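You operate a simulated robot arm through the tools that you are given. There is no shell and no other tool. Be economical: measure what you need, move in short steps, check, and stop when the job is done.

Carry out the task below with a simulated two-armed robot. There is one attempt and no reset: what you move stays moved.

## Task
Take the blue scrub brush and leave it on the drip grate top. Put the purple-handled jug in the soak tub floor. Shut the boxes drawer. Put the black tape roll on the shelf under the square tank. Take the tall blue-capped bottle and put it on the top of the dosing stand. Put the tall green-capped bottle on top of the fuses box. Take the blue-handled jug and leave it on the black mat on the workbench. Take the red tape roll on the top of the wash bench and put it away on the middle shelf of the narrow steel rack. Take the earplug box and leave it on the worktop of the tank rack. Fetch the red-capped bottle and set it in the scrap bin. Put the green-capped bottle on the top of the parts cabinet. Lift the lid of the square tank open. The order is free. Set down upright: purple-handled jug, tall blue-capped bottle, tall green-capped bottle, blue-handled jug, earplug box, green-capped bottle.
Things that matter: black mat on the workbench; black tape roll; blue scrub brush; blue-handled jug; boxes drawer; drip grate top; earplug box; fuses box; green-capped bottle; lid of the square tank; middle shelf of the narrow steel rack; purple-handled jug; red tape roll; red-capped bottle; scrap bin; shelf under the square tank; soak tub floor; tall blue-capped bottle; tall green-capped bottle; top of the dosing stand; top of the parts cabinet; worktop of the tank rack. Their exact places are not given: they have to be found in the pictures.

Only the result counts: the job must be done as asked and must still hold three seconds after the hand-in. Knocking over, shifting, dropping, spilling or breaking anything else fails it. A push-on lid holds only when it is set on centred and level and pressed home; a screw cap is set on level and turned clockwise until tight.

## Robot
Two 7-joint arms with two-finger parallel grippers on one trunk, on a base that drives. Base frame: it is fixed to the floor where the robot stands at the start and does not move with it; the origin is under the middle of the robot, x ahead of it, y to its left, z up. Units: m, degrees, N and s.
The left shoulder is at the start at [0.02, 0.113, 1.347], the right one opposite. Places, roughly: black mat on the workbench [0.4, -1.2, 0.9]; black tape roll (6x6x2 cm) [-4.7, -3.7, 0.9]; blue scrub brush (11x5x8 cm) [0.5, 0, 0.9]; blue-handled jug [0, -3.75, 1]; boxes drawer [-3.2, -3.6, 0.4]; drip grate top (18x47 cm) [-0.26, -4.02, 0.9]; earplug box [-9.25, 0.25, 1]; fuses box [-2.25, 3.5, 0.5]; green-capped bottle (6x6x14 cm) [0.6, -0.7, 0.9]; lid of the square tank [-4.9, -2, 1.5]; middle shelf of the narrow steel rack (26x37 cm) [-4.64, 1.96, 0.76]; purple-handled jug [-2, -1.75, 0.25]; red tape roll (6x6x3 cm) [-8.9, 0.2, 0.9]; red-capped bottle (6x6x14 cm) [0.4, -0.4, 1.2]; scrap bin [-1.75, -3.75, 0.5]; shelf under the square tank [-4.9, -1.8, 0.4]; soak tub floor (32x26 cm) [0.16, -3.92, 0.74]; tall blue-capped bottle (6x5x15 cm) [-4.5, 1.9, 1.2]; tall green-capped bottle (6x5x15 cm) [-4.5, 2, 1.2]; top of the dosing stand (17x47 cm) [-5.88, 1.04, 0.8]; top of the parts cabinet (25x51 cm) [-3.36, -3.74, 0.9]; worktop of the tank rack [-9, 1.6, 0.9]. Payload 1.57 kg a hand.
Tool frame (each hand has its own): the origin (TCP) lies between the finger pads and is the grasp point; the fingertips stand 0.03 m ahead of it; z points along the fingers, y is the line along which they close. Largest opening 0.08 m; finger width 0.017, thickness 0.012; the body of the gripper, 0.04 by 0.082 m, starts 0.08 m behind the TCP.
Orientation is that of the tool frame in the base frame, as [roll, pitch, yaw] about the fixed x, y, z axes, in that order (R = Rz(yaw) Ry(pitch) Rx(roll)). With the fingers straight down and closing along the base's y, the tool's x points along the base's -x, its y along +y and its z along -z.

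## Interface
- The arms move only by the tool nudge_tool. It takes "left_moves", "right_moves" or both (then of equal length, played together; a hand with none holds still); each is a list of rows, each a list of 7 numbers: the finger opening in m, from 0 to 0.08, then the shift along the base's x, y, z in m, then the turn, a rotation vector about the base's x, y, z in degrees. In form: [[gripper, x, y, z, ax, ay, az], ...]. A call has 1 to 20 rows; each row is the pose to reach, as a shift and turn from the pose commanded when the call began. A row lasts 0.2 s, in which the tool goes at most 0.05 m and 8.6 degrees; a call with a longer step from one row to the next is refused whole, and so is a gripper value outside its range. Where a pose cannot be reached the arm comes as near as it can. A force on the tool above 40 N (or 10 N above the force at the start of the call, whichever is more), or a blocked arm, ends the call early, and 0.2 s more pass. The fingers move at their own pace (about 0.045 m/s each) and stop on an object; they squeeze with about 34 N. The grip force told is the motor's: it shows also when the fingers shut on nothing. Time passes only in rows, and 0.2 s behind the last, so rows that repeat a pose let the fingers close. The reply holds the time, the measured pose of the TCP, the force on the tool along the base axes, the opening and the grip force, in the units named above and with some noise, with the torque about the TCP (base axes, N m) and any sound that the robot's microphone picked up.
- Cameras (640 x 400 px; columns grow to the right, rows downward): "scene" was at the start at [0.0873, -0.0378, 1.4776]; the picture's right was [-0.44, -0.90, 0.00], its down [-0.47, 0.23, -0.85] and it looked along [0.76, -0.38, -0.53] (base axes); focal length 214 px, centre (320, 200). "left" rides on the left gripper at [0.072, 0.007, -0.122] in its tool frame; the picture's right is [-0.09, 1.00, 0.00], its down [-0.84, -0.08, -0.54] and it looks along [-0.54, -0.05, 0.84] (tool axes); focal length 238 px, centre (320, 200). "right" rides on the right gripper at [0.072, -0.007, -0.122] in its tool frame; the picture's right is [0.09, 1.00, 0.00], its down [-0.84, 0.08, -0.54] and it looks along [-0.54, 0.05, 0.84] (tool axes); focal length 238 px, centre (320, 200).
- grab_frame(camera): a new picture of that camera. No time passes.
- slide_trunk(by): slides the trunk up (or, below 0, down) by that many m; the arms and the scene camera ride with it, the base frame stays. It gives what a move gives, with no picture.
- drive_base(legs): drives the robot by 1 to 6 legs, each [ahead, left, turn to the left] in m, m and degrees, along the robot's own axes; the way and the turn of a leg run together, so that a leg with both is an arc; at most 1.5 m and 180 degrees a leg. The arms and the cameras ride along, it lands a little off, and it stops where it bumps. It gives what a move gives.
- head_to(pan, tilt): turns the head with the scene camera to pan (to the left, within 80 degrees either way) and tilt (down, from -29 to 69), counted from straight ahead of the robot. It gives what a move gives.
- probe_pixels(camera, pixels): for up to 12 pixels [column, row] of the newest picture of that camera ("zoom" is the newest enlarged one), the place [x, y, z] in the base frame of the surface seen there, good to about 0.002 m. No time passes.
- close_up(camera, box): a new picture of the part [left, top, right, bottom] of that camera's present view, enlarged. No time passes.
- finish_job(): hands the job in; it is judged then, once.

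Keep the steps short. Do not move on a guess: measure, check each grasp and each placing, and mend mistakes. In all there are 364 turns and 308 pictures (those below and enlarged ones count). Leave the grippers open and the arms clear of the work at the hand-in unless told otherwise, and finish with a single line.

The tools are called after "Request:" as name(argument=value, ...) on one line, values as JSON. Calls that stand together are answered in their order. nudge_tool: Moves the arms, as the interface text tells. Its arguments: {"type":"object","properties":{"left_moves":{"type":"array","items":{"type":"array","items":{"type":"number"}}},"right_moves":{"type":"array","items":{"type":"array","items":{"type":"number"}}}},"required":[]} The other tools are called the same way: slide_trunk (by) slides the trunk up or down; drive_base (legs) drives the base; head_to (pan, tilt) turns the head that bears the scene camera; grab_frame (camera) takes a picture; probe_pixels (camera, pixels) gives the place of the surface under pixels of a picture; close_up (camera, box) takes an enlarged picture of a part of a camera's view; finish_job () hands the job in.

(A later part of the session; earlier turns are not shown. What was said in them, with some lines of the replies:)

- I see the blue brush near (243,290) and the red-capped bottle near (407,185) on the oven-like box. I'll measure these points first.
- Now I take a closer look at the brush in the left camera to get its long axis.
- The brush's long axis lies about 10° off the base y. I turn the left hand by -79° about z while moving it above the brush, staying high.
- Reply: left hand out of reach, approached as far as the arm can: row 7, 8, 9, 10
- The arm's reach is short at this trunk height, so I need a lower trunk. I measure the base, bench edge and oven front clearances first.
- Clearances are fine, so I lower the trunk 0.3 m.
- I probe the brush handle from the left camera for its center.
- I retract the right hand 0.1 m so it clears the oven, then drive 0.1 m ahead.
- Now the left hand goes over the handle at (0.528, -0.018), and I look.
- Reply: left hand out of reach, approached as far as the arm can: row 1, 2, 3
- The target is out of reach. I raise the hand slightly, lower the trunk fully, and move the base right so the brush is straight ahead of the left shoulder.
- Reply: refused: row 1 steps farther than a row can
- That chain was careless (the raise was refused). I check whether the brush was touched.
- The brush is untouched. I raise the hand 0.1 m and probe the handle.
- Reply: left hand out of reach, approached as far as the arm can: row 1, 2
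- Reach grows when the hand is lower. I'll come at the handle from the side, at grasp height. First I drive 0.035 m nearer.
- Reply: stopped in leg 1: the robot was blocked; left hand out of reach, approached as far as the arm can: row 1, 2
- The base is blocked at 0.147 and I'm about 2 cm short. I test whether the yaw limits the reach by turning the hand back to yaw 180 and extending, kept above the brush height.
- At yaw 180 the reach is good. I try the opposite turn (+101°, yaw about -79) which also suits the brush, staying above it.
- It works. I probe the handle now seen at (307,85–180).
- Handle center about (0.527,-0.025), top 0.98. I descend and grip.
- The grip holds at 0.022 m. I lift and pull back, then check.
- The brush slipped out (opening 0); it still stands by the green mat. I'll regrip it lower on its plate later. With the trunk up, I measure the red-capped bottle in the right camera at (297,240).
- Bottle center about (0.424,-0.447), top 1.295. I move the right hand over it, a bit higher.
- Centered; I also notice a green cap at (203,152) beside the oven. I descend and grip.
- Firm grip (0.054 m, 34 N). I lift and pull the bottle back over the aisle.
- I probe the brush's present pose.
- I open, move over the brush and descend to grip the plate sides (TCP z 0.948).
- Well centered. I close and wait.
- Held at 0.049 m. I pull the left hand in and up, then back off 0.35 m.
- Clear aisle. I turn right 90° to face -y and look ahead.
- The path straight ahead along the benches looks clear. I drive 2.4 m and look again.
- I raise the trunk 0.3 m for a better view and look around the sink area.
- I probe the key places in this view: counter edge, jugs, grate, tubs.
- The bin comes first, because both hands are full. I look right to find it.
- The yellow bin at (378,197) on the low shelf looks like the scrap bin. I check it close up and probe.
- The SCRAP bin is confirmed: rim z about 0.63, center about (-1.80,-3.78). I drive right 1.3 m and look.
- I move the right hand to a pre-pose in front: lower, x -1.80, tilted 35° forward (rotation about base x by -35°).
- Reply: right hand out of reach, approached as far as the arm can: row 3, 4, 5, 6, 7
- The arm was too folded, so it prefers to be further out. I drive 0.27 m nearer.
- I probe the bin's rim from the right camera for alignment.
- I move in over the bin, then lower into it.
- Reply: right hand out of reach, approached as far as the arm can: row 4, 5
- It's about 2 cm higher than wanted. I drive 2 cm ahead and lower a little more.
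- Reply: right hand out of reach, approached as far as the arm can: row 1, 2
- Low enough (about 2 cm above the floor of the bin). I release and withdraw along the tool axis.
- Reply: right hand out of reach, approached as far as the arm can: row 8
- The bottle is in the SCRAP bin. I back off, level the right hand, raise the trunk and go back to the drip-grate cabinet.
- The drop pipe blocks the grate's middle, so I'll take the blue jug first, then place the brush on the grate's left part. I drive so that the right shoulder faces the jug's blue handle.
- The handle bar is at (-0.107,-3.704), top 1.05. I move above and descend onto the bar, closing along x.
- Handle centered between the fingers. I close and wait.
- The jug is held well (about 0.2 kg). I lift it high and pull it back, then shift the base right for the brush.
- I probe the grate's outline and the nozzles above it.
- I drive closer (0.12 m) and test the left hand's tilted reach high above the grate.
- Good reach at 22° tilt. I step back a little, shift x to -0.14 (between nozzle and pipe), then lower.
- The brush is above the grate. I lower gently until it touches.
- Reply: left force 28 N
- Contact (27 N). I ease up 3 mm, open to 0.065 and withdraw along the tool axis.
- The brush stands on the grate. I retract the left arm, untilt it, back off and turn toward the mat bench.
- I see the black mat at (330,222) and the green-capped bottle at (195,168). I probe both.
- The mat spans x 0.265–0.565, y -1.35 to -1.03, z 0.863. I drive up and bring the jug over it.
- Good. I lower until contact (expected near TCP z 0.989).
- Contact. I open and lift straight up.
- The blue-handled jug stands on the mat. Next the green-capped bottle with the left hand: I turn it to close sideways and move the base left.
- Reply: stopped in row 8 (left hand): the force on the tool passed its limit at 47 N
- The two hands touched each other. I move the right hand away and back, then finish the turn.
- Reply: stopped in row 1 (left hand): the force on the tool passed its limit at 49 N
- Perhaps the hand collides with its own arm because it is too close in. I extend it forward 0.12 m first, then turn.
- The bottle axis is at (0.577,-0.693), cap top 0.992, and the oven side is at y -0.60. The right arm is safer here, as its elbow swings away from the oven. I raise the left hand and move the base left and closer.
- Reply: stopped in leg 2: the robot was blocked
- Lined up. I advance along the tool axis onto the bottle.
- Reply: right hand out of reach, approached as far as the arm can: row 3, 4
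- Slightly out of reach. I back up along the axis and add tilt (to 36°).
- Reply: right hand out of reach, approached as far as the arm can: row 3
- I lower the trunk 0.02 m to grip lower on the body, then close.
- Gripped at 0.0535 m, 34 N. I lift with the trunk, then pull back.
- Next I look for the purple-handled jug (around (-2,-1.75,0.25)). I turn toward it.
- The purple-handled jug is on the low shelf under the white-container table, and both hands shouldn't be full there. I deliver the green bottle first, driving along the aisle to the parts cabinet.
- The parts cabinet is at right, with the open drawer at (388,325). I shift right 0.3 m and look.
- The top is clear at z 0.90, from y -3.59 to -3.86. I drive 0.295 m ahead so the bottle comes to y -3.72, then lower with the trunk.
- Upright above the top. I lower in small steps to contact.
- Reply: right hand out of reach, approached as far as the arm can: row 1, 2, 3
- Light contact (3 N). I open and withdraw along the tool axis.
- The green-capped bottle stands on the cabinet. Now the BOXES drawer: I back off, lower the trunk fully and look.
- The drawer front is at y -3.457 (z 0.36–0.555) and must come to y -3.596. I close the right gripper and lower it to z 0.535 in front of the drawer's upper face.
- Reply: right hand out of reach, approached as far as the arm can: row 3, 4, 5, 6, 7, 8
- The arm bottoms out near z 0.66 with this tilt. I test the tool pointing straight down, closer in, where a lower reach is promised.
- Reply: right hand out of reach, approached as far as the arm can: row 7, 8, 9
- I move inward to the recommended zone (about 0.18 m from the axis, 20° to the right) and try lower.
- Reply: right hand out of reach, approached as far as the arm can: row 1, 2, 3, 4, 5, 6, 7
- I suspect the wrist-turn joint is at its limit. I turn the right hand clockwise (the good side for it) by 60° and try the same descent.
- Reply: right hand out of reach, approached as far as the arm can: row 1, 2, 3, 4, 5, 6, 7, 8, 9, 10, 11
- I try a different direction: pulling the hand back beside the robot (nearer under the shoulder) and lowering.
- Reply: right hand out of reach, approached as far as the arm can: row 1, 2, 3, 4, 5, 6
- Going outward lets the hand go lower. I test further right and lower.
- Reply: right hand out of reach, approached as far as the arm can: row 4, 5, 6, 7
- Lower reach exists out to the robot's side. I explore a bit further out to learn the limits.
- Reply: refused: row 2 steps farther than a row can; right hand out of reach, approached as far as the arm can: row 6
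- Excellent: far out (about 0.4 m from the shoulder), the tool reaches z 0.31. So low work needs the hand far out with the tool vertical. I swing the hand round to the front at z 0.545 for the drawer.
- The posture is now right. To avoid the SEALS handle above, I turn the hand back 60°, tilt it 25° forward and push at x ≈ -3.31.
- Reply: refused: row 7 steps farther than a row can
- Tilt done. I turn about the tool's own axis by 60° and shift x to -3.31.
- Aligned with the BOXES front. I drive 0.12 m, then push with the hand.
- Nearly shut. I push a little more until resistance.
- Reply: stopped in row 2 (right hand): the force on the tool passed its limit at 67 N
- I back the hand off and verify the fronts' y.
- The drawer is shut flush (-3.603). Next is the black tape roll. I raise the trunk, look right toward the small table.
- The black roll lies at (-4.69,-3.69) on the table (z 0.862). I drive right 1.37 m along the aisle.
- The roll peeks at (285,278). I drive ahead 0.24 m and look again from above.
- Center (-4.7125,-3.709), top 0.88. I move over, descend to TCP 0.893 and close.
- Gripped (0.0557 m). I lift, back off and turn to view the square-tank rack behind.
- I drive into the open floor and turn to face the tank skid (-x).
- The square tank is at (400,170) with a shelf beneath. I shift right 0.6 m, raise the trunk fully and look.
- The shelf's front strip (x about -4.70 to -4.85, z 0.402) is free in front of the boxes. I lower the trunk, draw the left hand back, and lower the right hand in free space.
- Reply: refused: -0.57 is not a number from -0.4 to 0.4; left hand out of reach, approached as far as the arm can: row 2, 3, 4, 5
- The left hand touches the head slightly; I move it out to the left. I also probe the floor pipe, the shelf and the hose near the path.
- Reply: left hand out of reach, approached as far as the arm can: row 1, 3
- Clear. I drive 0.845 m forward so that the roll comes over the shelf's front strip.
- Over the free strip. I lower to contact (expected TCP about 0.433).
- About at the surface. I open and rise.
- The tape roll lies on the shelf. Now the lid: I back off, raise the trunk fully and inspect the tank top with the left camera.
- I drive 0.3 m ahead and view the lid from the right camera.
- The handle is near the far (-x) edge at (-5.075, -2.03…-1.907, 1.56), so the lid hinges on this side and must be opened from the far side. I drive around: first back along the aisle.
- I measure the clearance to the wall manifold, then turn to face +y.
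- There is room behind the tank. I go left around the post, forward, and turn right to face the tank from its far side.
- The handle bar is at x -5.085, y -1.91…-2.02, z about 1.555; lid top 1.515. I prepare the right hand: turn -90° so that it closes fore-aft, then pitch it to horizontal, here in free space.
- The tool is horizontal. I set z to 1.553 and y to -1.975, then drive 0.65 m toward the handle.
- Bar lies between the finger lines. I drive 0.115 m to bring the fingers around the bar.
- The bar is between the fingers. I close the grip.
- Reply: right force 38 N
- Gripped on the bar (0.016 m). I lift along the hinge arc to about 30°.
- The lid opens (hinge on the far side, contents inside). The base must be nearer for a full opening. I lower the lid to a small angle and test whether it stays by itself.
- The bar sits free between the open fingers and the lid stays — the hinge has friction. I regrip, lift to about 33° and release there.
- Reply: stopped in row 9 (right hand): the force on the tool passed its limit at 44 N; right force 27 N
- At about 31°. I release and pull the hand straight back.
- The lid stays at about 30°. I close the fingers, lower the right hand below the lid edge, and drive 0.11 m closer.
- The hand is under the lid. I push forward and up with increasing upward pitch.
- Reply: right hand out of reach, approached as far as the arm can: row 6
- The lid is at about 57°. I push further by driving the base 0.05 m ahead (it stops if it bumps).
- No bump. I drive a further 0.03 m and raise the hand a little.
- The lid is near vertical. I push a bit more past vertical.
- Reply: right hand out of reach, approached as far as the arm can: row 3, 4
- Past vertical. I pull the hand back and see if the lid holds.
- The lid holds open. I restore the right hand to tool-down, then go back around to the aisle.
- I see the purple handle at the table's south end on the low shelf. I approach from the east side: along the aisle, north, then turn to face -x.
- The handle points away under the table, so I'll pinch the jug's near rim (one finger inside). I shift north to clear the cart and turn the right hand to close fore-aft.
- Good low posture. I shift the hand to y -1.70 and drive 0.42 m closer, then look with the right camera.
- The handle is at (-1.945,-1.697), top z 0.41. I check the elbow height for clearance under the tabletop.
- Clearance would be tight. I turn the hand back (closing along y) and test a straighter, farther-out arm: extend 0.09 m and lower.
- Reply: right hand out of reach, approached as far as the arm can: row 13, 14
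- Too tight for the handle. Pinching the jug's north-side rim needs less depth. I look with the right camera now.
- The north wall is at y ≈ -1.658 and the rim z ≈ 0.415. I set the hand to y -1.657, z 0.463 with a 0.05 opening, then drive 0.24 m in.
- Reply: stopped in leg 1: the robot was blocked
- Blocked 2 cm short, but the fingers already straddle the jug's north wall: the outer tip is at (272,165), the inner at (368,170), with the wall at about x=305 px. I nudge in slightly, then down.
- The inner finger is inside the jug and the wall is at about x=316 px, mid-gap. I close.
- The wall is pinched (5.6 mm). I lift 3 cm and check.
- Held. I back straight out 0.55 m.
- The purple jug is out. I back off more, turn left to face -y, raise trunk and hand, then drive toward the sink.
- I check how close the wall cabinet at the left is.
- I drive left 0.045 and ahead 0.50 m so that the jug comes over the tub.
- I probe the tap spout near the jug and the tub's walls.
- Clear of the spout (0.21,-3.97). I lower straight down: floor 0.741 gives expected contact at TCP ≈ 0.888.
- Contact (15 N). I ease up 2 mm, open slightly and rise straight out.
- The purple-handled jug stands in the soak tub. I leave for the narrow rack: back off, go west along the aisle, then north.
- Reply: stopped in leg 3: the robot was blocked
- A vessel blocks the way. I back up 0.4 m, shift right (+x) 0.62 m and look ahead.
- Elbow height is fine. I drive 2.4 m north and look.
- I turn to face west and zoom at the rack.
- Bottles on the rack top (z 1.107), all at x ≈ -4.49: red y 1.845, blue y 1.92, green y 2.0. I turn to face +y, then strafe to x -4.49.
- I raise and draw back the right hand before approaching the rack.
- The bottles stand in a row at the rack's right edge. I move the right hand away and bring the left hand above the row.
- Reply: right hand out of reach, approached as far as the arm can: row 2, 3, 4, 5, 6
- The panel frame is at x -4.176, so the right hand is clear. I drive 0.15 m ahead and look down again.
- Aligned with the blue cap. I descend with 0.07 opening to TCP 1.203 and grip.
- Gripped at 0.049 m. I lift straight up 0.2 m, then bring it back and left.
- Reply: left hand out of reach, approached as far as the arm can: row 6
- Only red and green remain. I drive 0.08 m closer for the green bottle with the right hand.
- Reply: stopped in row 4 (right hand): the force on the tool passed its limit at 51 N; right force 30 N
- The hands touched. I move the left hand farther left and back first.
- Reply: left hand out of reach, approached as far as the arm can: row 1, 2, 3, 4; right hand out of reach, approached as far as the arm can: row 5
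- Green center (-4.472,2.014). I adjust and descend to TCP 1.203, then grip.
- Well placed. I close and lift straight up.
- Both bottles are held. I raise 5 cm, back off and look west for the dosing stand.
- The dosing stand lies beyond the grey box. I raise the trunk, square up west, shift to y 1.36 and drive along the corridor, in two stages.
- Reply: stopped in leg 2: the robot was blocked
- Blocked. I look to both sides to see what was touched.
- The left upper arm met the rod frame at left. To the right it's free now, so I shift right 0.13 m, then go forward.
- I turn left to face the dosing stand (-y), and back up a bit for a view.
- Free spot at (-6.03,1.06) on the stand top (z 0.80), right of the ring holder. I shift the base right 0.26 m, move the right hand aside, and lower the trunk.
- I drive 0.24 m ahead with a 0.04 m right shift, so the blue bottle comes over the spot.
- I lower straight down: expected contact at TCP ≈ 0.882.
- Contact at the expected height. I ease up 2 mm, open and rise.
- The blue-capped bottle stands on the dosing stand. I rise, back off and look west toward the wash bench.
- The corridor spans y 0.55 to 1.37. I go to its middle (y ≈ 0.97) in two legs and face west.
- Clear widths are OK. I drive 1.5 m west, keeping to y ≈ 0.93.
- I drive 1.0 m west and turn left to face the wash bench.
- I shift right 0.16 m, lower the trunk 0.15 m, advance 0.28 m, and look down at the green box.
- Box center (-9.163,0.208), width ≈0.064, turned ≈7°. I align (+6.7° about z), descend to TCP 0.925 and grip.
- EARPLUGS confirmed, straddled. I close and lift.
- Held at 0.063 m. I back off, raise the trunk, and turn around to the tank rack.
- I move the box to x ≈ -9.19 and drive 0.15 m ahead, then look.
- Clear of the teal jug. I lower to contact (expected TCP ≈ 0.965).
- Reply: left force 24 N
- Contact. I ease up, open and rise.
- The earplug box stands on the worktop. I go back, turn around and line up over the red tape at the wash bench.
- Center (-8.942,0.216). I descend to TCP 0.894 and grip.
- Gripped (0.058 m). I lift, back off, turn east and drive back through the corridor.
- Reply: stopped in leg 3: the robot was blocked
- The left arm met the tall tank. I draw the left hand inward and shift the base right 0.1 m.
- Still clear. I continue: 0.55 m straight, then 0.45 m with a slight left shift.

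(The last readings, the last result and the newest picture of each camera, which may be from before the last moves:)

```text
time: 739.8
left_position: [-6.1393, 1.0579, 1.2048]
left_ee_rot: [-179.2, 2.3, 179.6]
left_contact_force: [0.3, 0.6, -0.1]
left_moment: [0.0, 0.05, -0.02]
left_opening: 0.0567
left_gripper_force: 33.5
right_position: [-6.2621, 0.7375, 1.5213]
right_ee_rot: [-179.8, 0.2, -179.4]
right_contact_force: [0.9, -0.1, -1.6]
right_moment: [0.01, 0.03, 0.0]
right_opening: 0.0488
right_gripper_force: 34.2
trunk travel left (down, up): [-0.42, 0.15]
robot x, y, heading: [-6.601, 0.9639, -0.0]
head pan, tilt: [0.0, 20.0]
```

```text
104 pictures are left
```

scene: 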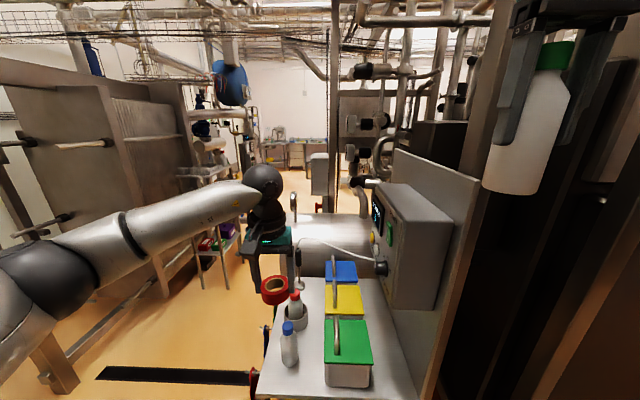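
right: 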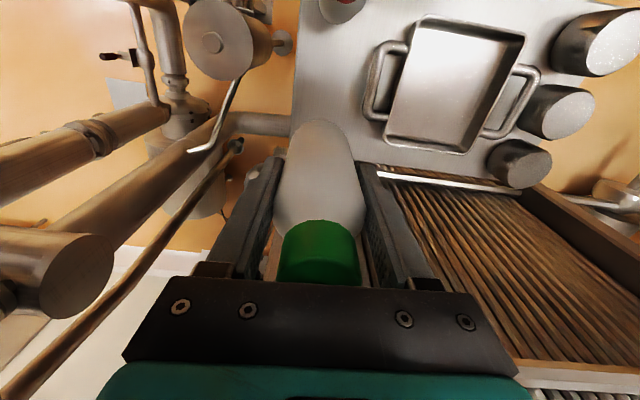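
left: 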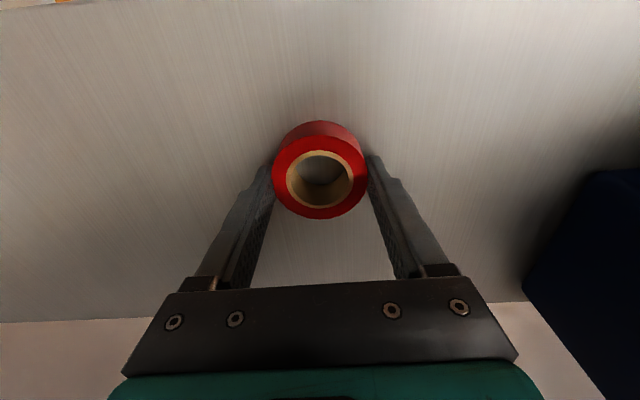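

The blue bottle stands well. I go left to y 1.47, forward to x -5.35, then turn left to face +y.

Request:
drive_base(legs=[[0, 0.5, 0], [1.2, 0, 0], [0, 0, 90]])

Request:
head_to(pan=-35, tilt=30)

Request:
grab_frame(camera="scene")

```text
time: 752.2
left_position: [-5.5063, 1.9293, 1.2047]
left_ee_rot: [-179.2, 2.2, -90.3]
left_contact_force: [-0.5, 0.1, -0.4]
left_moment: [-0.02, -0.02, 0.02]
left_opening: 0.056
left_gripper_force: 34.1
right_position: [-5.1881, 1.8037, 1.5212]
right_ee_rot: [-179.8, 0.3, -89.6]
right_contact_force: [0.5, -0.1, -1.5]
right_moment: [0.02, 0.0, -0.03]
right_opening: 0.049
right_gripper_force: 34.3
trunk travel left (down, up): [-0.42, 0.15]
robot x, y, heading: [-5.4141, 1.4615, 89.9]
head pan, tilt: [0.0, 20.0]
```

```text
time: 753.2
left_position: [-5.5063, 1.9295, 1.2051]
left_ee_rot: [-179.2, 2.2, -90.3]
left_contact_force: [-0.5, 0.6, 0.0]
left_moment: [0.01, 0.0, -0.01]
left_opening: 0.0564
left_gripper_force: 34.3
right_position: [-5.1867, 1.8047, 1.5222]
right_ee_rot: [-179.9, 0.2, -89.5]
right_contact_force: [0.9, -0.2, -2.3]
right_moment: [-0.02, 0.02, 0.01]
right_opening: 0.0491
right_gripper_force: 33.4
trunk travel left (down, up): [-0.42, 0.15]
robot x, y, heading: [-5.4149, 1.4647, 89.8]
head pan, tilt: [-35.0, 30.0]
```

```text
103 pictures are left
```

scene: 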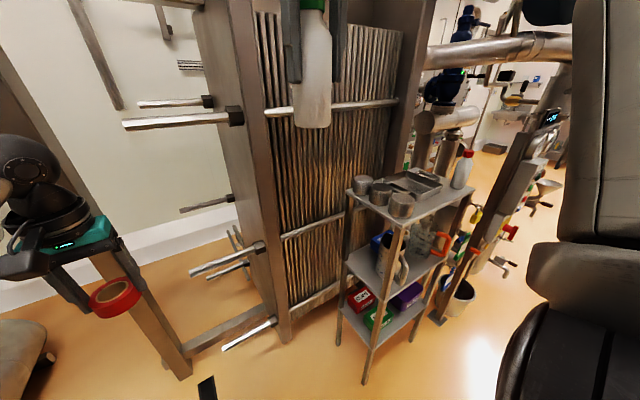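

Request:
close_up(camera="scene", box=[330, 150, 490, 350])

Request:
probe_pixels(camera="scene", pixels=[[385, 285], [395, 283], [415, 270], [440, 250], [420, 262], [350, 262], [372, 275], [435, 262], [400, 275], [392, 230], [345, 190], [400, 218]])

```text
2.00 times, centred on (410, 250) of scene
```

zoom: 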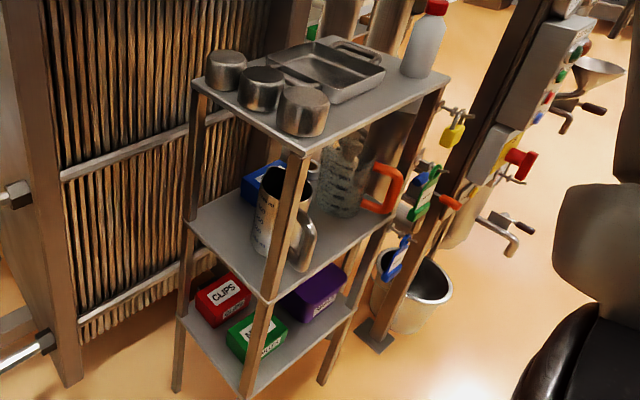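

```text
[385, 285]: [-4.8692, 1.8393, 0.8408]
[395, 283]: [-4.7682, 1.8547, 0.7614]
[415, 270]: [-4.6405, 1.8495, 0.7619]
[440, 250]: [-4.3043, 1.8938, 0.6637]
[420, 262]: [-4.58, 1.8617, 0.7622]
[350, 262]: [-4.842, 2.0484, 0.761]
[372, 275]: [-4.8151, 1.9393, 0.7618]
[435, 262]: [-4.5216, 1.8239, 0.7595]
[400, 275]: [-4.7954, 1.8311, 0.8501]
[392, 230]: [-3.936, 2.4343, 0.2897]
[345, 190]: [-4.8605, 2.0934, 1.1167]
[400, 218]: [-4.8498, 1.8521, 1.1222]
```

The free spot on the middle shelf is around (-4.64,1.865), z 0.762, between the cup and the orange-handled jug. I pull both hands back and strafe right to x ≈ -4.56.

Request:
nudge_tool(left_moves=[[0, 0, -0.04, 0, 0, 0, 0], [0, 0, -0.08, 0, 0, 0, 0], [0, 0, -0.12, 0, 0, 0, 0], [0, 0, -0.14, 0, 0, 0, 0]], right_moves=[[0, 0, -0.03, 0, 0, 0, 0], [0, 0, -0.06, 0, 0, 0, 0], [0, 0, -0.08, 0, 0, 0, 0], [0, 0, -0.08, 0, 0, 0, 0]])

Request:
drive_base(legs=[[-0.1, 0, 0], [0, -0.85, 0]])

Request:
head_to(pan=0, tilt=35)

Request:
grab_frame(camera="scene")

```text
time: 754.2
left_position: [-5.5064, 1.7883, 1.2039]
left_ee_rot: [-179.1, 2.2, -90.3]
left_contact_force: [-0.6, -0.1, 0.3]
left_moment: [-0.02, -0.01, 0.03]
left_opening: 0.0559
left_gripper_force: 34.3
right_position: [-5.1924, 1.73, 1.5146]
right_ee_rot: [-179.9, 0.2, -89.5]
right_contact_force: [0.1, 0.6, -2.3]
right_moment: [-0.04, 0.0, -0.01]
right_opening: 0.049
right_gripper_force: 33.6
right hand out of reach, approached as far as the arm can: row 3, 4
trunk travel left (down, up): [-0.42, 0.15]
robot x, y, heading: [-5.4124, 1.465, 89.6]
head pan, tilt: [-35.0, 30.0]
```

```text
time: 759.5
left_position: [-4.6589, 1.6861, 1.2042]
left_ee_rot: [-179.3, 2.1, -90.3]
left_contact_force: [0.2, -0.2, -0.3]
left_moment: [-0.02, 0.0, 0.02]
left_opening: 0.0558
left_gripper_force: 34.0
right_position: [-4.3454, 1.6283, 1.5147]
right_ee_rot: [-179.9, 0.4, -89.5]
right_contact_force: [-0.6, 0.3, -1.3]
right_moment: [0.0, 0.01, 0.0]
right_opening: 0.0491
right_gripper_force: 33.8
trunk travel left (down, up): [-0.42, 0.15]
robot x, y, heading: [-4.5675, 1.3599, 90.0]
head pan, tilt: [-35.0, 30.0]
```

```text
time: 760.5
left_position: [-4.6593, 1.6865, 1.2046]
left_ee_rot: [-179.3, 2.3, -90.3]
left_contact_force: [0.4, -0.3, -0.2]
left_moment: [0.02, 0.0, 0.01]
left_opening: 0.0561
left_gripper_force: 34.1
right_position: [-4.3446, 1.6287, 1.5156]
right_ee_rot: [-179.9, 0.3, -89.4]
right_contact_force: [0.5, -0.1, -1.8]
right_moment: [-0.01, 0.0, -0.03]
right_opening: 0.049
right_gripper_force: 34.5
trunk travel left (down, up): [-0.42, 0.15]
robot x, y, heading: [-4.569, 1.3612, 89.8]
head pan, tilt: [0.0, 35.0]
```

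```text
101 pictures are left
```

scene: 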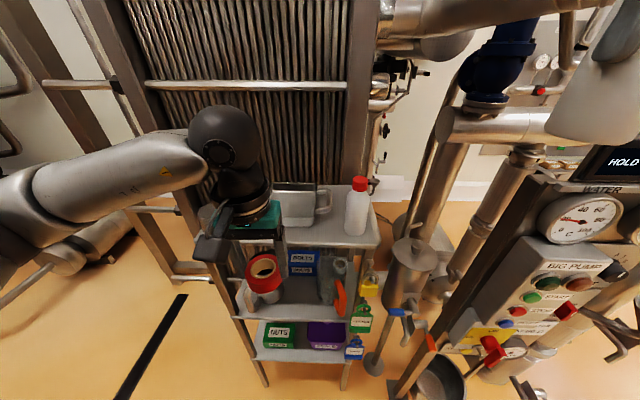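

I back 0.1 m, lower the trunk 0.12 m and lower/extend the left hand in front of the rack with a 20° tilt.

Request:
drive_base(legs=[[-0.12, 0, 0]])

Request:
slide_trunk(by=-0.12)

Request:
nudge_tool(left_moves=[[0, 0, 0.03, -0.03, 0, 0, 0], [0, 0, 0.06, -0.06, 0, 0, 0], [0, 0, 0.08, -0.1, 4, 0, 0], [0, 0, 0.09, -0.14, 8, 0, 0], [0, 0, 0.1, -0.18, 12, 0, 0], [0, 0, 0.105, -0.22, 16, 0, 0], [0, 0, 0.105, -0.24, 20, 0, 0]])

Request:
grab_frame(camera="left")

Request:
grab_frame(camera="scene")

```text
time: 761.7
left_position: [-4.6606, 1.5646, 1.2049]
left_ee_rot: [-179.1, 2.2, -90.2]
left_contact_force: [-0.4, -1.1, -1.0]
left_moment: [-0.02, 0.0, 0.05]
left_opening: 0.056
left_gripper_force: 33.9
right_position: [-4.3452, 1.5065, 1.515]
right_ee_rot: [-179.9, 0.3, -89.4]
right_contact_force: [0.0, -0.3, -2.0]
right_moment: [-0.01, -0.04, 0.03]
right_opening: 0.049
right_gripper_force: 34.2
trunk travel left (down, up): [-0.42, 0.15]
robot x, y, heading: [-4.5688, 1.2409, 89.8]
head pan, tilt: [0.0, 35.0]
```

```text
time: 763.2
left_position: [-4.6602, 1.5658, 1.0848]
left_ee_rot: [-179.3, 2.2, -90.2]
left_contact_force: [-0.6, 0.2, -0.2]
left_moment: [0.02, 0.0, -0.01]
left_opening: 0.0561
left_gripper_force: 33.9
right_position: [-4.3454, 1.5078, 1.395]
right_ee_rot: [179.9, 0.3, -89.4]
right_contact_force: [-0.3, -0.1, -2.4]
right_moment: [-0.01, -0.01, 0.02]
right_opening: 0.0493
right_gripper_force: 34.6
trunk travel left (down, up): [-0.3, 0.27]
robot x, y, heading: [-4.5693, 1.2387, 89.9]
head pan, tilt: [0.0, 35.0]
```

```text
time: 764.8
left_position: [-4.6599, 1.6726, 0.8433]
left_ee_rot: [-179.3, 22.4, -90.2]
left_contact_force: [0.6, 0.0, -1.3]
left_moment: [0.0, 0.0, 0.0]
left_opening: 0.0561
left_gripper_force: 34.3
right_position: [-4.3461, 1.5087, 1.3945]
right_ee_rot: [-180.0, 0.3, -89.4]
right_contact_force: [0.1, -0.5, -2.2]
right_moment: [-0.03, -0.01, 0.05]
right_opening: 0.0493
right_gripper_force: 34.0
trunk travel left (down, up): [-0.3, 0.27]
robot x, y, heading: [-4.5672, 1.2417, 90.0]
head pan, tilt: [0.0, 35.0]
```

```text
100 pictures are left
```

left: 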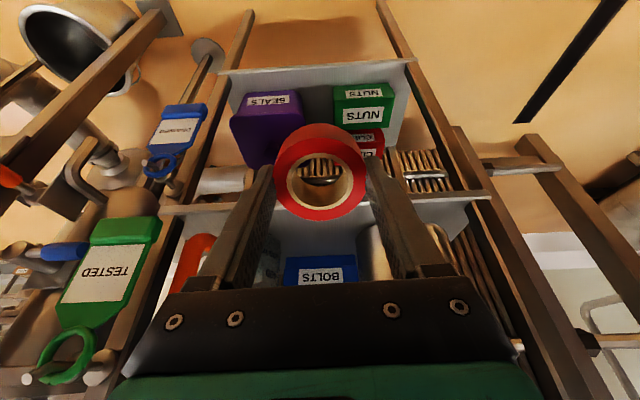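

```text
99 pictures are left
```

scene: 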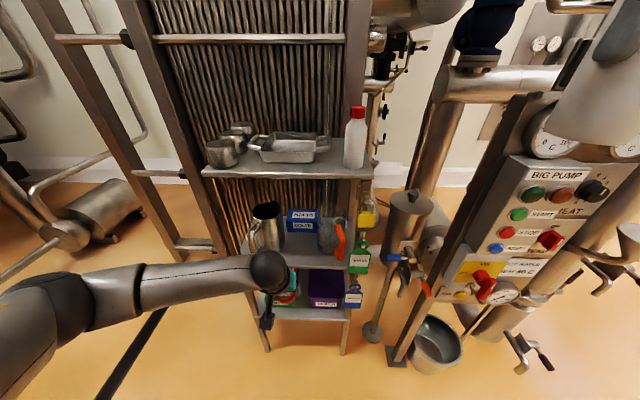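

Request:
probe_pixels(camera="scene", pixels=[[300, 250], [290, 255], [310, 258], [320, 250], [275, 240], [283, 230], [340, 255], [335, 245], [265, 240], [300, 235], [255, 245], [330, 262]])

Request:
close_up(camera="scene", box=[230, 190, 370, 290])

```text
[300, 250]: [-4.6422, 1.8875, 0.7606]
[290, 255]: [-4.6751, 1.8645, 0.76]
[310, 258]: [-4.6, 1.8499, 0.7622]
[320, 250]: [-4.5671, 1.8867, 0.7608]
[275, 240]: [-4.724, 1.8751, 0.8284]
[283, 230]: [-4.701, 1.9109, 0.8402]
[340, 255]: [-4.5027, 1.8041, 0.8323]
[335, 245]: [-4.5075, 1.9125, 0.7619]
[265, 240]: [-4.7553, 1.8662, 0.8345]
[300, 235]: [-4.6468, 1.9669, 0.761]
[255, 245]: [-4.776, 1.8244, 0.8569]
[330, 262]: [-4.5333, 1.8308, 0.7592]
```

```text
4.00 times, centred on (300, 240) of scene
```

zoom: 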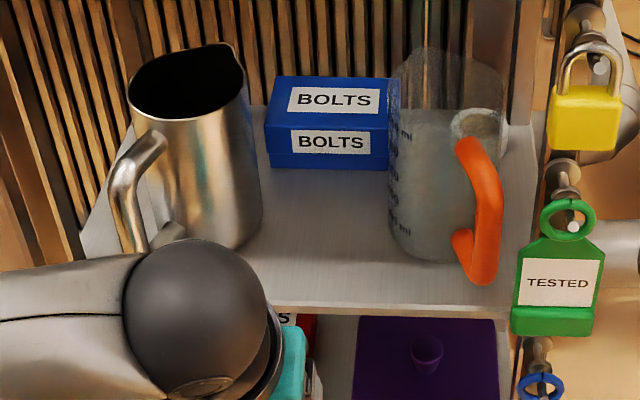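

Free area x -4.69…-4.58. I set x -4.64, z 0.822 and drive 0.178 m forward.

Request:
nudge_tool(left_moves=[[0, 0.01, 0, -0.01, 0, 0, 0], [0, 0.02, 0, -0.021, 0, 0, 0]])

Request:
drive_base(legs=[[0.178, 0, 0]])

Request:
grab_frame(camera="left")

Request:
grab_frame(camera="scene")

```text
time: 765.4
left_position: [-4.6388, 1.6709, 0.8229]
left_ee_rot: [-179.2, 22.3, -90.2]
left_contact_force: [0.6, 0.1, -0.6]
left_moment: [0.01, 0.01, -0.05]
left_opening: 0.0558
left_gripper_force: 33.8
right_position: [-4.3459, 1.5089, 1.3961]
right_ee_rot: [-179.9, 0.3, -89.4]
right_contact_force: [0.2, 0.5, -2.6]
right_moment: [-0.03, 0.02, -0.02]
right_opening: 0.0488
right_gripper_force: 34.0
trunk travel left (down, up): [-0.3, 0.27]
robot x, y, heading: [-4.5683, 1.2396, 89.8]
head pan, tilt: [0.0, 35.0]
```

```text
time: 766.9
left_position: [-4.6395, 1.8507, 0.8224]
left_ee_rot: [-179.3, 22.2, -90.3]
left_contact_force: [0.0, -0.7, -0.5]
left_moment: [-0.02, 0.02, 0.02]
left_opening: 0.0558
left_gripper_force: 33.8
right_position: [-4.3447, 1.6862, 1.3952]
right_ee_rot: [-179.9, 0.3, -89.5]
right_contact_force: [-0.7, 0.4, -1.8]
right_moment: [-0.07, 0.02, 0.01]
right_opening: 0.0491
right_gripper_force: 34.1
trunk travel left (down, up): [-0.3, 0.27]
robot x, y, heading: [-4.5675, 1.4162, 89.7]
head pan, tilt: [0.0, 35.0]
```

```text
97 pictures are left
```

left: 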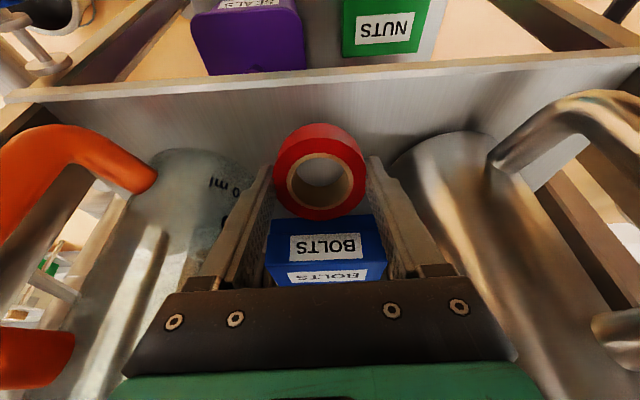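

```text
96 pictures are left
```

scene: 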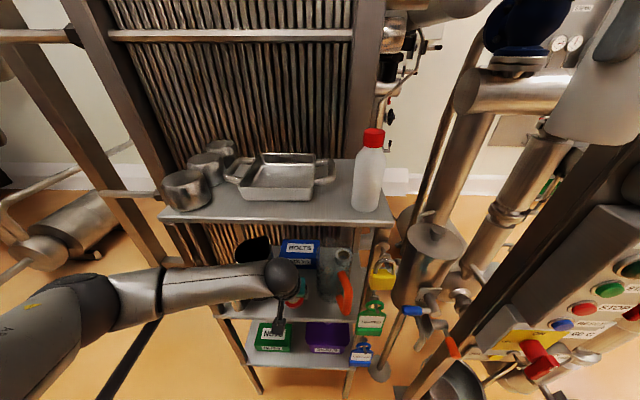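

Between jug and cup. I lower gently to contact (≈0.804).

Request:
nudge_tool(left_moves=[[0, 0, 0, -0.008, 0, 0, 0], [0, 0, 0, -0.014, 0, 0, 0], [0, 0, 0, -0.018, 0, 0, 0], [0, 0, 0, -0.022, 0, 0, 0]])

```text
time: 767.9
left_position: [-4.6397, 1.8481, 0.8025]
left_ee_rot: [-179.2, 22.4, -90.2]
left_contact_force: [-0.1, -1.5, 9.9]
left_moment: [-0.25, 0.0, -0.04]
left_opening: 0.0555
left_gripper_force: 33.8
right_position: [-4.3456, 1.6848, 1.3947]
right_ee_rot: [-179.9, 0.3, -89.4]
right_contact_force: [0.3, -0.3, -2.5]
right_moment: [0.0, -0.02, 0.01]
right_opening: 0.0491
right_gripper_force: 33.6
trunk travel left (down, up): [-0.3, 0.27]
robot x, y, heading: [-4.5658, 1.4224, 89.7]
head pan, tilt: [0.0, 35.0]
```

Contact (10 N). I open to 0.068, withdraw along the tool axis, then straight back.

Request:
nudge_tool(left_moves=[[0.066, 0, 0, 0.001, 0, 0, 0], [0.068, 0, 0, 0.001, 0, 0, 0], [0.068, 0, -0.01, 0.018, 0, 0, 0], [0.068, 0, -0.02, 0.038, 0, 0, 0], [0.068, 0, -0.05, 0.045, 0, 0, 0], [0.068, 0, -0.09, 0.045, 0, 0, 0]])

Request:
grab_frame(camera="left")

```text
time: 769.3
left_position: [-4.6392, 1.7582, 0.8463]
left_ee_rot: [-179.3, 22.3, -90.2]
left_contact_force: [-0.4, -0.4, 0.0]
left_moment: [-0.02, -0.03, -0.01]
left_opening: 0.068
left_gripper_force: 0.1
right_position: [-4.3452, 1.6855, 1.3959]
right_ee_rot: [-179.9, 0.3, -89.4]
right_contact_force: [-0.1, 0.0, -2.1]
right_moment: [0.01, 0.02, 0.03]
right_opening: 0.0492
right_gripper_force: 33.7
trunk travel left (down, up): [-0.3, 0.27]
robot x, y, heading: [-4.5696, 1.417, 89.9]
head pan, tilt: [0.0, 35.0]
```

```text
95 pictures are left
```

left: 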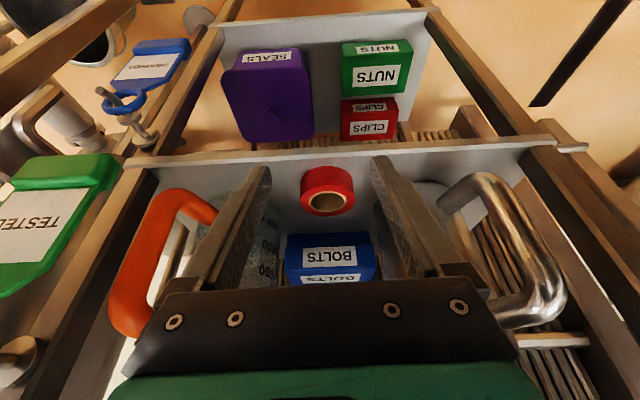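

The red roll lies on the shelf. I check its position relative to the front edge.

Request:
probe_pixels(camera="left", pixels=[[327, 172], [327, 190], [304, 185], [350, 185], [330, 155], [330, 162], [330, 148]])

Request:
drive_base(legs=[[-0.3, 0, 0]])

```text
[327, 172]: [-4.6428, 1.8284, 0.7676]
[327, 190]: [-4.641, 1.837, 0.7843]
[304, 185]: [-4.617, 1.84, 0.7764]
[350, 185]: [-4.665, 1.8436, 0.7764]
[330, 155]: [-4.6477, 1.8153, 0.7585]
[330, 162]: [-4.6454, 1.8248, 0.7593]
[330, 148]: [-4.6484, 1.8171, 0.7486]
```

```text
time: 771.4
left_position: [-4.6399, 1.4581, 0.8446]
left_ee_rot: [-179.2, 22.3, -90.2]
left_contact_force: [0.6, -0.4, -1.5]
left_moment: [0.01, -0.03, 0.01]
left_opening: 0.068
left_gripper_force: 0.0
right_position: [-4.3459, 1.3827, 1.3947]
right_ee_rot: [-179.9, 0.3, -89.5]
right_contact_force: [-0.5, -0.7, -1.9]
right_moment: [-0.01, -0.01, -0.01]
right_opening: 0.0491
right_gripper_force: 33.2
trunk travel left (down, up): [-0.3, 0.27]
robot x, y, heading: [-4.5687, 1.1213, 89.8]
head pan, tilt: [0.0, 35.0]
```

The roll is fully on the shelf (1.828 to ~1.885; shelf edge 1.816). Now the green bottle: I restore the left hand and strafe east to x ≈ -2.7, then look north for the fuses box.

Request:
nudge_tool(left_moves=[[0.08, 0, -0.01, 0.04, -5, 0, 0], [0.08, 0, -0.02, 0.08, -10, 0, 0], [0.08, 0, -0.03, 0.12, -15, 0, 0], [0.08, 0, -0.04, 0.16, -20, 0, 0], [0.08, -0.02, -0.05, 0.2, -22, 0, 0], [0.08, -0.04, -0.06, 0.24, -22, 0, 0], [0.08, -0.06, -0.07, 0.28, -22, 0, 0]])

Request:
drive_base(legs=[[0, -1.0, 0], [0, -0.9, 0], [1.0, 0, 0]])

Request:
head_to(pan=0, tilt=20)

Request:
grab_frame(camera="scene")

```text
time: 773.0
left_position: [-4.6996, 1.3877, 1.1259]
left_ee_rot: [-179.2, 0.2, -90.3]
left_contact_force: [-0.2, -0.9, -0.7]
left_moment: [0.0, -0.03, -0.01]
left_opening: 0.0799
left_gripper_force: 0.1
right_position: [-4.3458, 1.3824, 1.3937]
right_ee_rot: [-179.9, 0.3, -89.5]
right_contact_force: [-0.3, -0.5, -2.4]
right_moment: [-0.04, 0.03, 0.0]
right_opening: 0.0493
right_gripper_force: 34.0
trunk travel left (down, up): [-0.3, 0.27]
robot x, y, heading: [-4.5642, 1.1152, 89.5]
head pan, tilt: [0.0, 35.0]
```

```text
time: 787.3
left_position: [-2.7961, 2.385, 1.1252]
left_ee_rot: [-179.2, 0.2, -90.2]
left_contact_force: [-0.4, 0.4, 0.2]
left_moment: [0.0, 0.0, -0.01]
left_opening: 0.0797
left_gripper_force: 0.2
right_position: [-2.4431, 2.3806, 1.3959]
right_ee_rot: [-179.9, 0.4, -89.5]
right_contact_force: [0.5, 1.2, -2.5]
right_moment: [-0.04, 0.0, -0.01]
right_opening: 0.0492
right_gripper_force: 34.2
trunk travel left (down, up): [-0.3, 0.27]
robot x, y, heading: [-2.6649, 2.1202, 89.7]
head pan, tilt: [0.0, 35.0]
```

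```text
time: 788.1
left_position: [-2.7973, 2.3849, 1.1239]
left_ee_rot: [-179.2, 0.3, -90.2]
left_contact_force: [0.6, -0.5, -0.1]
left_moment: [-0.04, 0.03, -0.01]
left_opening: 0.0801
left_gripper_force: 0.1
right_position: [-2.444, 2.3806, 1.3946]
right_ee_rot: [-180.0, 0.4, -89.5]
right_contact_force: [-0.2, 0.3, -0.8]
right_moment: [0.0, -0.01, -0.03]
right_opening: 0.0493
right_gripper_force: 34.8
trunk travel left (down, up): [-0.3, 0.27]
robot x, y, heading: [-2.6672, 2.1153, 89.7]
head pan, tilt: [0.0, 20.0]
```

```text
94 pictures are left
```

scene: 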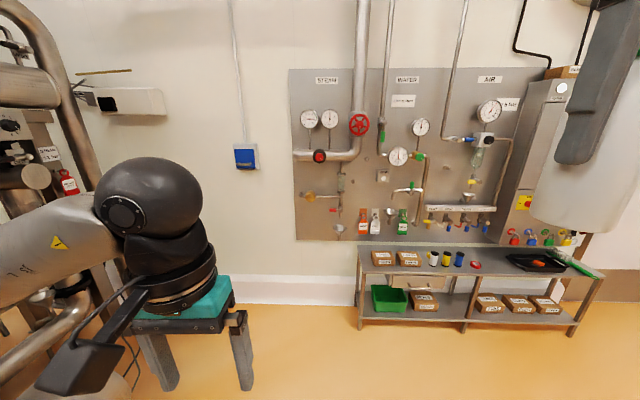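

Request:
close_up(camera="scene", box=[340, 230, 500, 330])

Request:
close_up(camera="scene", box=[350, 235, 440, 285])

Request:
probe_pixels(camera="scene", pixels=[[382, 256], [382, 264], [408, 256], [408, 264], [365, 270], [430, 272], [433, 262], [425, 302], [500, 270], [383, 251]])

```text
4.00 times, centred on (420, 280) of scene
```

zoom: 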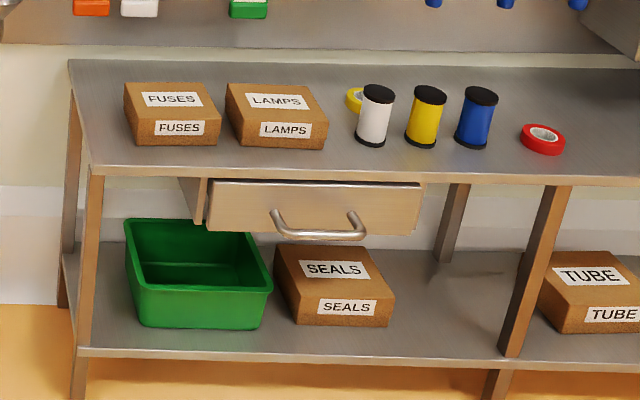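

```text
7.11 times, centred on (395, 260) of scene
```

zoom: 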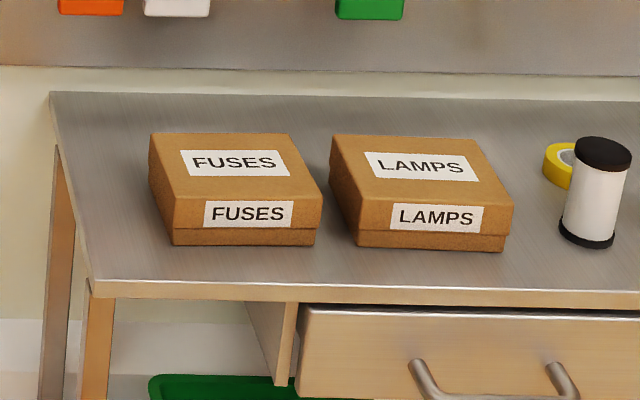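

```text
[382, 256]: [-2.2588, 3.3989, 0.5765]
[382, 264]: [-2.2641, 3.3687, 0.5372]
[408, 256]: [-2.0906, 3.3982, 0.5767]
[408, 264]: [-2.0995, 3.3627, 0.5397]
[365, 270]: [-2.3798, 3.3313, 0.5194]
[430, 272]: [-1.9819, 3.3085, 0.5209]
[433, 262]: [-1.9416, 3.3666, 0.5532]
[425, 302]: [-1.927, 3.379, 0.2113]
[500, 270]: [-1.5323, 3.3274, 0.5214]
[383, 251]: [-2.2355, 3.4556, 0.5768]
```

The FUSES box top is at z 0.577, centered about (-2.25,3.43). I drive toward it, lower the trunk, and lower/extend the right hand in free space.

Request:
drive_base(legs=[[0.4, -0.3, 0]])

Request:
slide_trunk(by=-0.3)

Request:
nudge_tool(right_moves=[[0, 0, 0.045, 0, 0, 0, 0], [0, -0.01, 0.09, 0, 0, 0, 0], [0, -0.02, 0.13, -0.01, 0, 0, 0], [0, -0.03, 0.155, -0.04, 0, 0, 0], [0, -0.04, 0.155, -0.085, 0, 0, 0], [0, -0.05, 0.155, -0.13, 0, 0, 0], [0, -0.06, 0.155, -0.175, 0, 0, 0], [0, -0.07, 0.155, -0.22, 0, 0, 0], [0, -0.08, 0.155, -0.265, 0, 0, 0], [0, -0.09, 0.155, -0.3, 0, 0, 0]])

Request:
head_to(pan=0, tilt=40)

Request:
grab_frame(camera="scene")

```text
time: 791.0
left_position: [-2.4955, 2.7856, 1.1253]
left_ee_rot: [-179.2, 0.3, -90.2]
left_contact_force: [0.5, 0.2, 0.5]
left_moment: [-0.02, 0.02, 0.0]
left_opening: 0.08
left_gripper_force: 0.1
right_position: [-2.1419, 2.7815, 1.394]
right_ee_rot: [-180.0, 0.4, -89.2]
right_contact_force: [-0.4, 0.4, -0.8]
right_moment: [-0.02, -0.01, 0.0]
right_opening: 0.0492
right_gripper_force: 34.2
trunk travel left (down, up): [-0.3, 0.27]
robot x, y, heading: [-2.3659, 2.5136, 89.7]
head pan, tilt: [0.0, 20.0]
```

```text
time: 794.0
left_position: [-2.4968, 2.785, 0.8256]
left_ee_rot: [-179.2, 0.2, -90.2]
left_contact_force: [0.0, 0.3, 0.4]
left_moment: [0.0, 0.01, 0.03]
left_opening: 0.0798
left_gripper_force: 0.1
right_position: [-2.1438, 2.782, 1.0946]
right_ee_rot: [-179.9, 0.3, -89.3]
right_contact_force: [-1.0, -0.1, -0.9]
right_moment: [-0.01, -0.01, 0.03]
right_opening: 0.0491
right_gripper_force: 34.0
trunk travel left (down, up): [0.0, 0.57]
robot x, y, heading: [-2.361, 2.5167, 90.0]
head pan, tilt: [0.0, 20.0]
```

```text
time: 796.2
left_position: [-2.496, 2.7847, 0.8251]
left_ee_rot: [-179.2, 0.1, -90.0]
left_contact_force: [-0.4, 0.2, 0.5]
left_moment: [-0.01, -0.02, 0.02]
left_opening: 0.0799
left_gripper_force: 0.0
right_position: [-2.2322, 2.9375, 0.7951]
right_ee_rot: [-179.9, 0.3, -89.4]
right_contact_force: [0.4, 0.3, -2.3]
right_moment: [-0.06, -0.01, -0.03]
right_opening: 0.0492
right_gripper_force: 34.0
trunk travel left (down, up): [0.0, 0.57]
robot x, y, heading: [-2.3613, 2.5146, 90.2]
head pan, tilt: [0.0, 20.0]
```

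```text
time: 797.1
left_position: [-2.4966, 2.7849, 0.8254]
left_ee_rot: [-179.2, 0.2, -90.1]
left_contact_force: [0.7, 0.0, -0.3]
left_moment: [0.04, 0.0, 0.0]
left_opening: 0.0799
left_gripper_force: 0.1
right_position: [-2.2328, 2.9379, 0.7961]
right_ee_rot: [-179.9, 0.2, -89.3]
right_contact_force: [-0.2, 0.6, -1.6]
right_moment: [-0.03, -0.01, 0.0]
right_opening: 0.0491
right_gripper_force: 34.3
trunk travel left (down, up): [0.0, 0.57]
robot x, y, heading: [-2.3626, 2.5136, 90.0]
head pan, tilt: [0.0, 40.0]
```

```text
91 pictures are left
```

scene: 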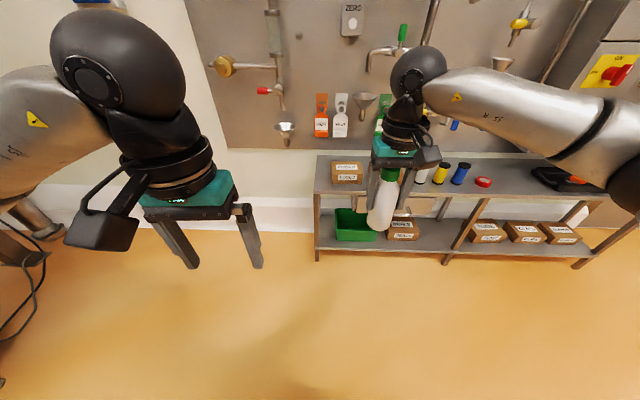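

Request:
probe_pixels(camera="scene", pixels=[[285, 135], [363, 103], [322, 118], [388, 90], [346, 168], [333, 181], [361, 182], [337, 165], [357, 165], [347, 178], [380, 55], [340, 125]])

Request:
close_up(camera="scene", box=[300, 90, 420, 200])

```text
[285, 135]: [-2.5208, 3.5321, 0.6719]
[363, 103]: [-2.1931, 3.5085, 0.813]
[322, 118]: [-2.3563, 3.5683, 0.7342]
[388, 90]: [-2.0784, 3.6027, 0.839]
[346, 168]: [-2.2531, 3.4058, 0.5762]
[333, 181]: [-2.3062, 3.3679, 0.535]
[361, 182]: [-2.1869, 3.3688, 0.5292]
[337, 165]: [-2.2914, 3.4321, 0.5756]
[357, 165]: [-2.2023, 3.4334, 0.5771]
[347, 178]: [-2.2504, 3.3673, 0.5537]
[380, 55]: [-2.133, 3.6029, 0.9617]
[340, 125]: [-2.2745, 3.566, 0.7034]
```

```text
3.64 times, centred on (360, 145) of scene
```

zoom: 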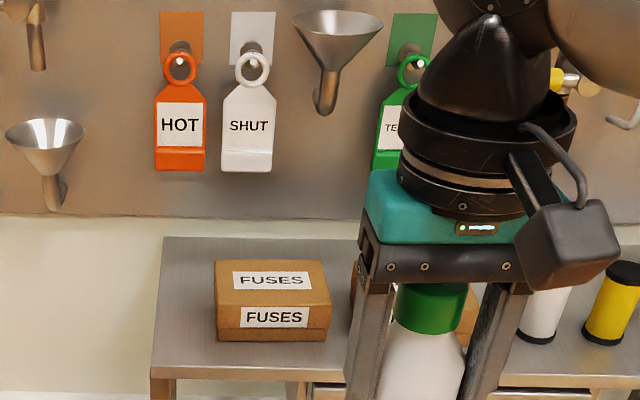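

I shift x by -0.027 and drive 0.475 m ahead so the bottle is above the box.

Request:
nudge_tool(right_moves=[[0, -0.015, 0, 0, 0, 0, 0], [0, -0.027, 0, 0, 0, 0, 0]])

Request:
drive_base(legs=[[0.475, 0, 0]])

Request:
grab_frame(camera="right")

Request:
grab_frame(camera="scene")

```text
time: 797.7
left_position: [-2.4974, 2.7847, 0.8243]
left_ee_rot: [-179.2, 0.2, -90.1]
left_contact_force: [0.2, -0.2, 0.0]
left_moment: [0.01, -0.01, 0.02]
left_opening: 0.0798
left_gripper_force: 0.0
right_position: [-2.2594, 2.937, 0.7948]
right_ee_rot: [-180.0, 0.3, -89.5]
right_contact_force: [-0.3, 0.7, -0.9]
right_moment: [-0.03, 0.01, 0.01]
right_opening: 0.0493
right_gripper_force: 34.0
trunk travel left (down, up): [0.0, 0.57]
robot x, y, heading: [-2.3633, 2.5129, 89.9]
head pan, tilt: [0.0, 40.0]
```

```text
time: 800.5
left_position: [-2.4957, 3.2595, 0.8259]
left_ee_rot: [-179.2, 0.2, -90.2]
left_contact_force: [0.8, -0.6, 0.9]
left_moment: [-0.01, 0.04, -0.01]
left_opening: 0.0797
left_gripper_force: 0.1
right_position: [-2.2597, 3.4115, 0.796]
right_ee_rot: [-179.9, 0.3, -89.3]
right_contact_force: [0.0, 0.2, -2.2]
right_moment: [-0.01, -0.03, 0.02]
right_opening: 0.0488
right_gripper_force: 34.3
trunk travel left (down, up): [0.0, 0.57]
robot x, y, heading: [-2.3644, 2.9898, 89.9]
head pan, tilt: [0.0, 40.0]
```

```text
89 pictures are left
```

right: 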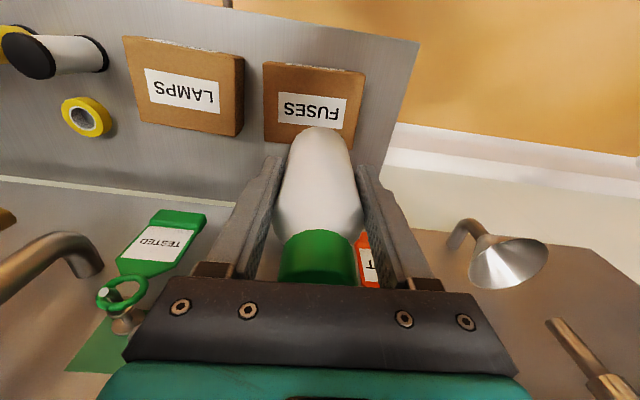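

```text
88 pictures are left
```

scene: 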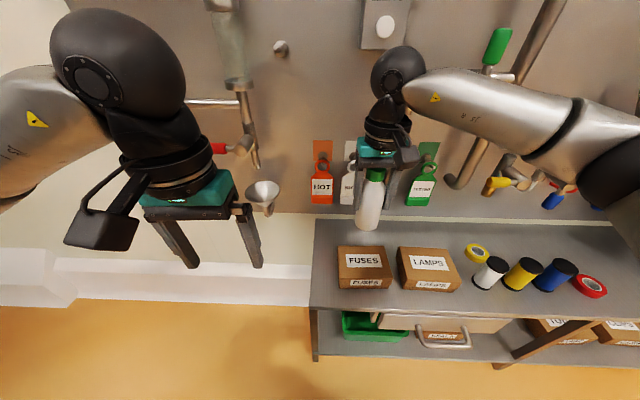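

Aligned over FUSES. I lower: expected contact at TCP ≈ 0.659.

Request:
nudge_tool(right_moves=[[0, 0, 0.003, -0.04, 0, 0, 0], [0, 0, 0.003, -0.08, 0, 0, 0], [0, 0, 0.003, -0.115, 0, 0, 0], [0, 0, 0.003, -0.127, 0, 0, 0]])

Request:
nudge_tool(right_moves=[[0, 0, 0, -0.004, 0, 0, 0], [0, 0, 0, -0.008, 0, 0, 0], [0, 0, 0, -0.012, 0, 0, 0]])

```text
time: 801.5
left_position: [-2.4966, 3.2598, 0.8259]
left_ee_rot: [-179.2, 0.2, -90.1]
left_contact_force: [0.2, 0.1, -0.8]
left_moment: [-0.01, -0.04, 0.0]
left_opening: 0.0803
left_gripper_force: 0.1
right_position: [-2.2592, 3.4143, 0.6691]
right_ee_rot: [-179.8, 0.3, -89.3]
right_contact_force: [0.2, -1.3, -1.9]
right_moment: [-0.01, 0.0, 0.03]
right_opening: 0.0492
right_gripper_force: 34.2
trunk travel left (down, up): [0.0, 0.57]
robot x, y, heading: [-2.3624, 2.9854, 90.0]
head pan, tilt: [0.0, 40.0]
```

```text
time: 802.3
left_position: [-2.4968, 3.2597, 0.8261]
left_ee_rot: [-179.3, 0.2, -90.1]
left_contact_force: [0.3, -0.4, -0.2]
left_moment: [-0.02, 0.04, 0.02]
left_opening: 0.0801
left_gripper_force: 0.1
right_position: [-2.2587, 3.4143, 0.6571]
right_ee_rot: [-180.0, 0.4, -89.3]
right_contact_force: [1.2, -2.6, 7.7]
right_moment: [0.05, -0.01, -0.05]
right_opening: 0.0492
right_gripper_force: 33.8
trunk travel left (down, up): [0.0, 0.57]
robot x, y, heading: [-2.362, 2.9892, 89.8]
head pan, tilt: [0.0, 40.0]
```

Contact (8 N). I open and rise straight up.

Request:
nudge_tool(right_moves=[[0.0, 0, 0, 0.001, 0, 0, 0], [0.06, 0, 0, 0.001, 0, 0, 0], [0.07, 0, 0, 0.001, 0, 0, 0], [0.07, 0, 0, 0.001, 0, 0, 0], [0.07, 0, 0, 0.04, 0, 0, 0], [0.07, 0, 0, 0.085, 0, 0, 0], [0.07, 0, 0, 0.13, 0, 0, 0], [0.07, 0, 0, 0.16, 0, 0, 0]])

Request:
drive_base(legs=[[-0.4, 0, 0]])

Request:
grab_frame(camera="scene")

```text
time: 804.1
left_position: [-2.4964, 3.2596, 0.8246]
left_ee_rot: [-179.1, 0.1, -90.1]
left_contact_force: [-0.5, 0.5, 0.2]
left_moment: [0.0, -0.01, 0.01]
left_opening: 0.0801
left_gripper_force: 0.1
right_position: [-2.2597, 3.4134, 0.8175]
right_ee_rot: [-179.9, 0.3, -89.3]
right_contact_force: [0.0, -0.4, 0.2]
right_moment: [0.01, 0.01, 0.01]
right_opening: 0.0702
right_gripper_force: 0.0
trunk travel left (down, up): [0.0, 0.57]
robot x, y, heading: [-2.3645, 2.9878, 90.2]
head pan, tilt: [0.0, 40.0]
```

```text
time: 806.6
left_position: [-2.4958, 2.8554, 0.8236]
left_ee_rot: [-179.1, 0.2, -90.0]
left_contact_force: [0.2, 0.6, 0.0]
left_moment: [0.03, 0.03, 0.0]
left_opening: 0.0799
left_gripper_force: 0.1
right_position: [-2.2612, 3.0113, 0.817]
right_ee_rot: [-179.9, 0.3, -89.3]
right_contact_force: [-0.3, 0.5, 0.8]
right_moment: [-0.03, 0.0, -0.04]
right_opening: 0.07
right_gripper_force: 0.0
trunk travel left (down, up): [0.0, 0.57]
robot x, y, heading: [-2.3627, 2.5859, 89.9]
head pan, tilt: [0.0, 40.0]
```

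```text
87 pictures are left
```

scene: 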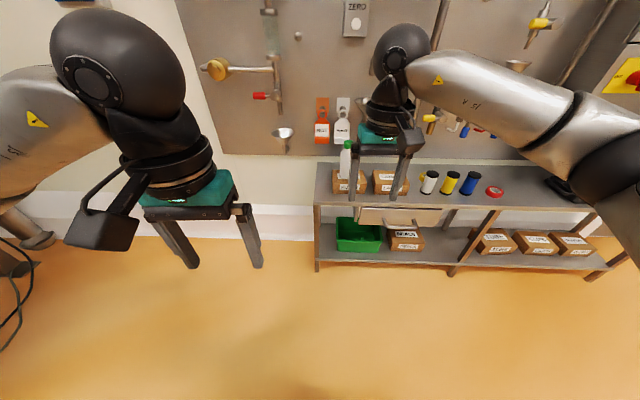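

The green-capped bottle stands on the FUSES box. Every item has been placed and checked, the grippers are open and the arms are clear, so I hand in.

Request:
finish_job()

```text
The job is handed in.
```

I did all twelve items and handed the job in; I checked each placement by camera or contact force right after making it, but did not go back for a final look at the earlier ones.
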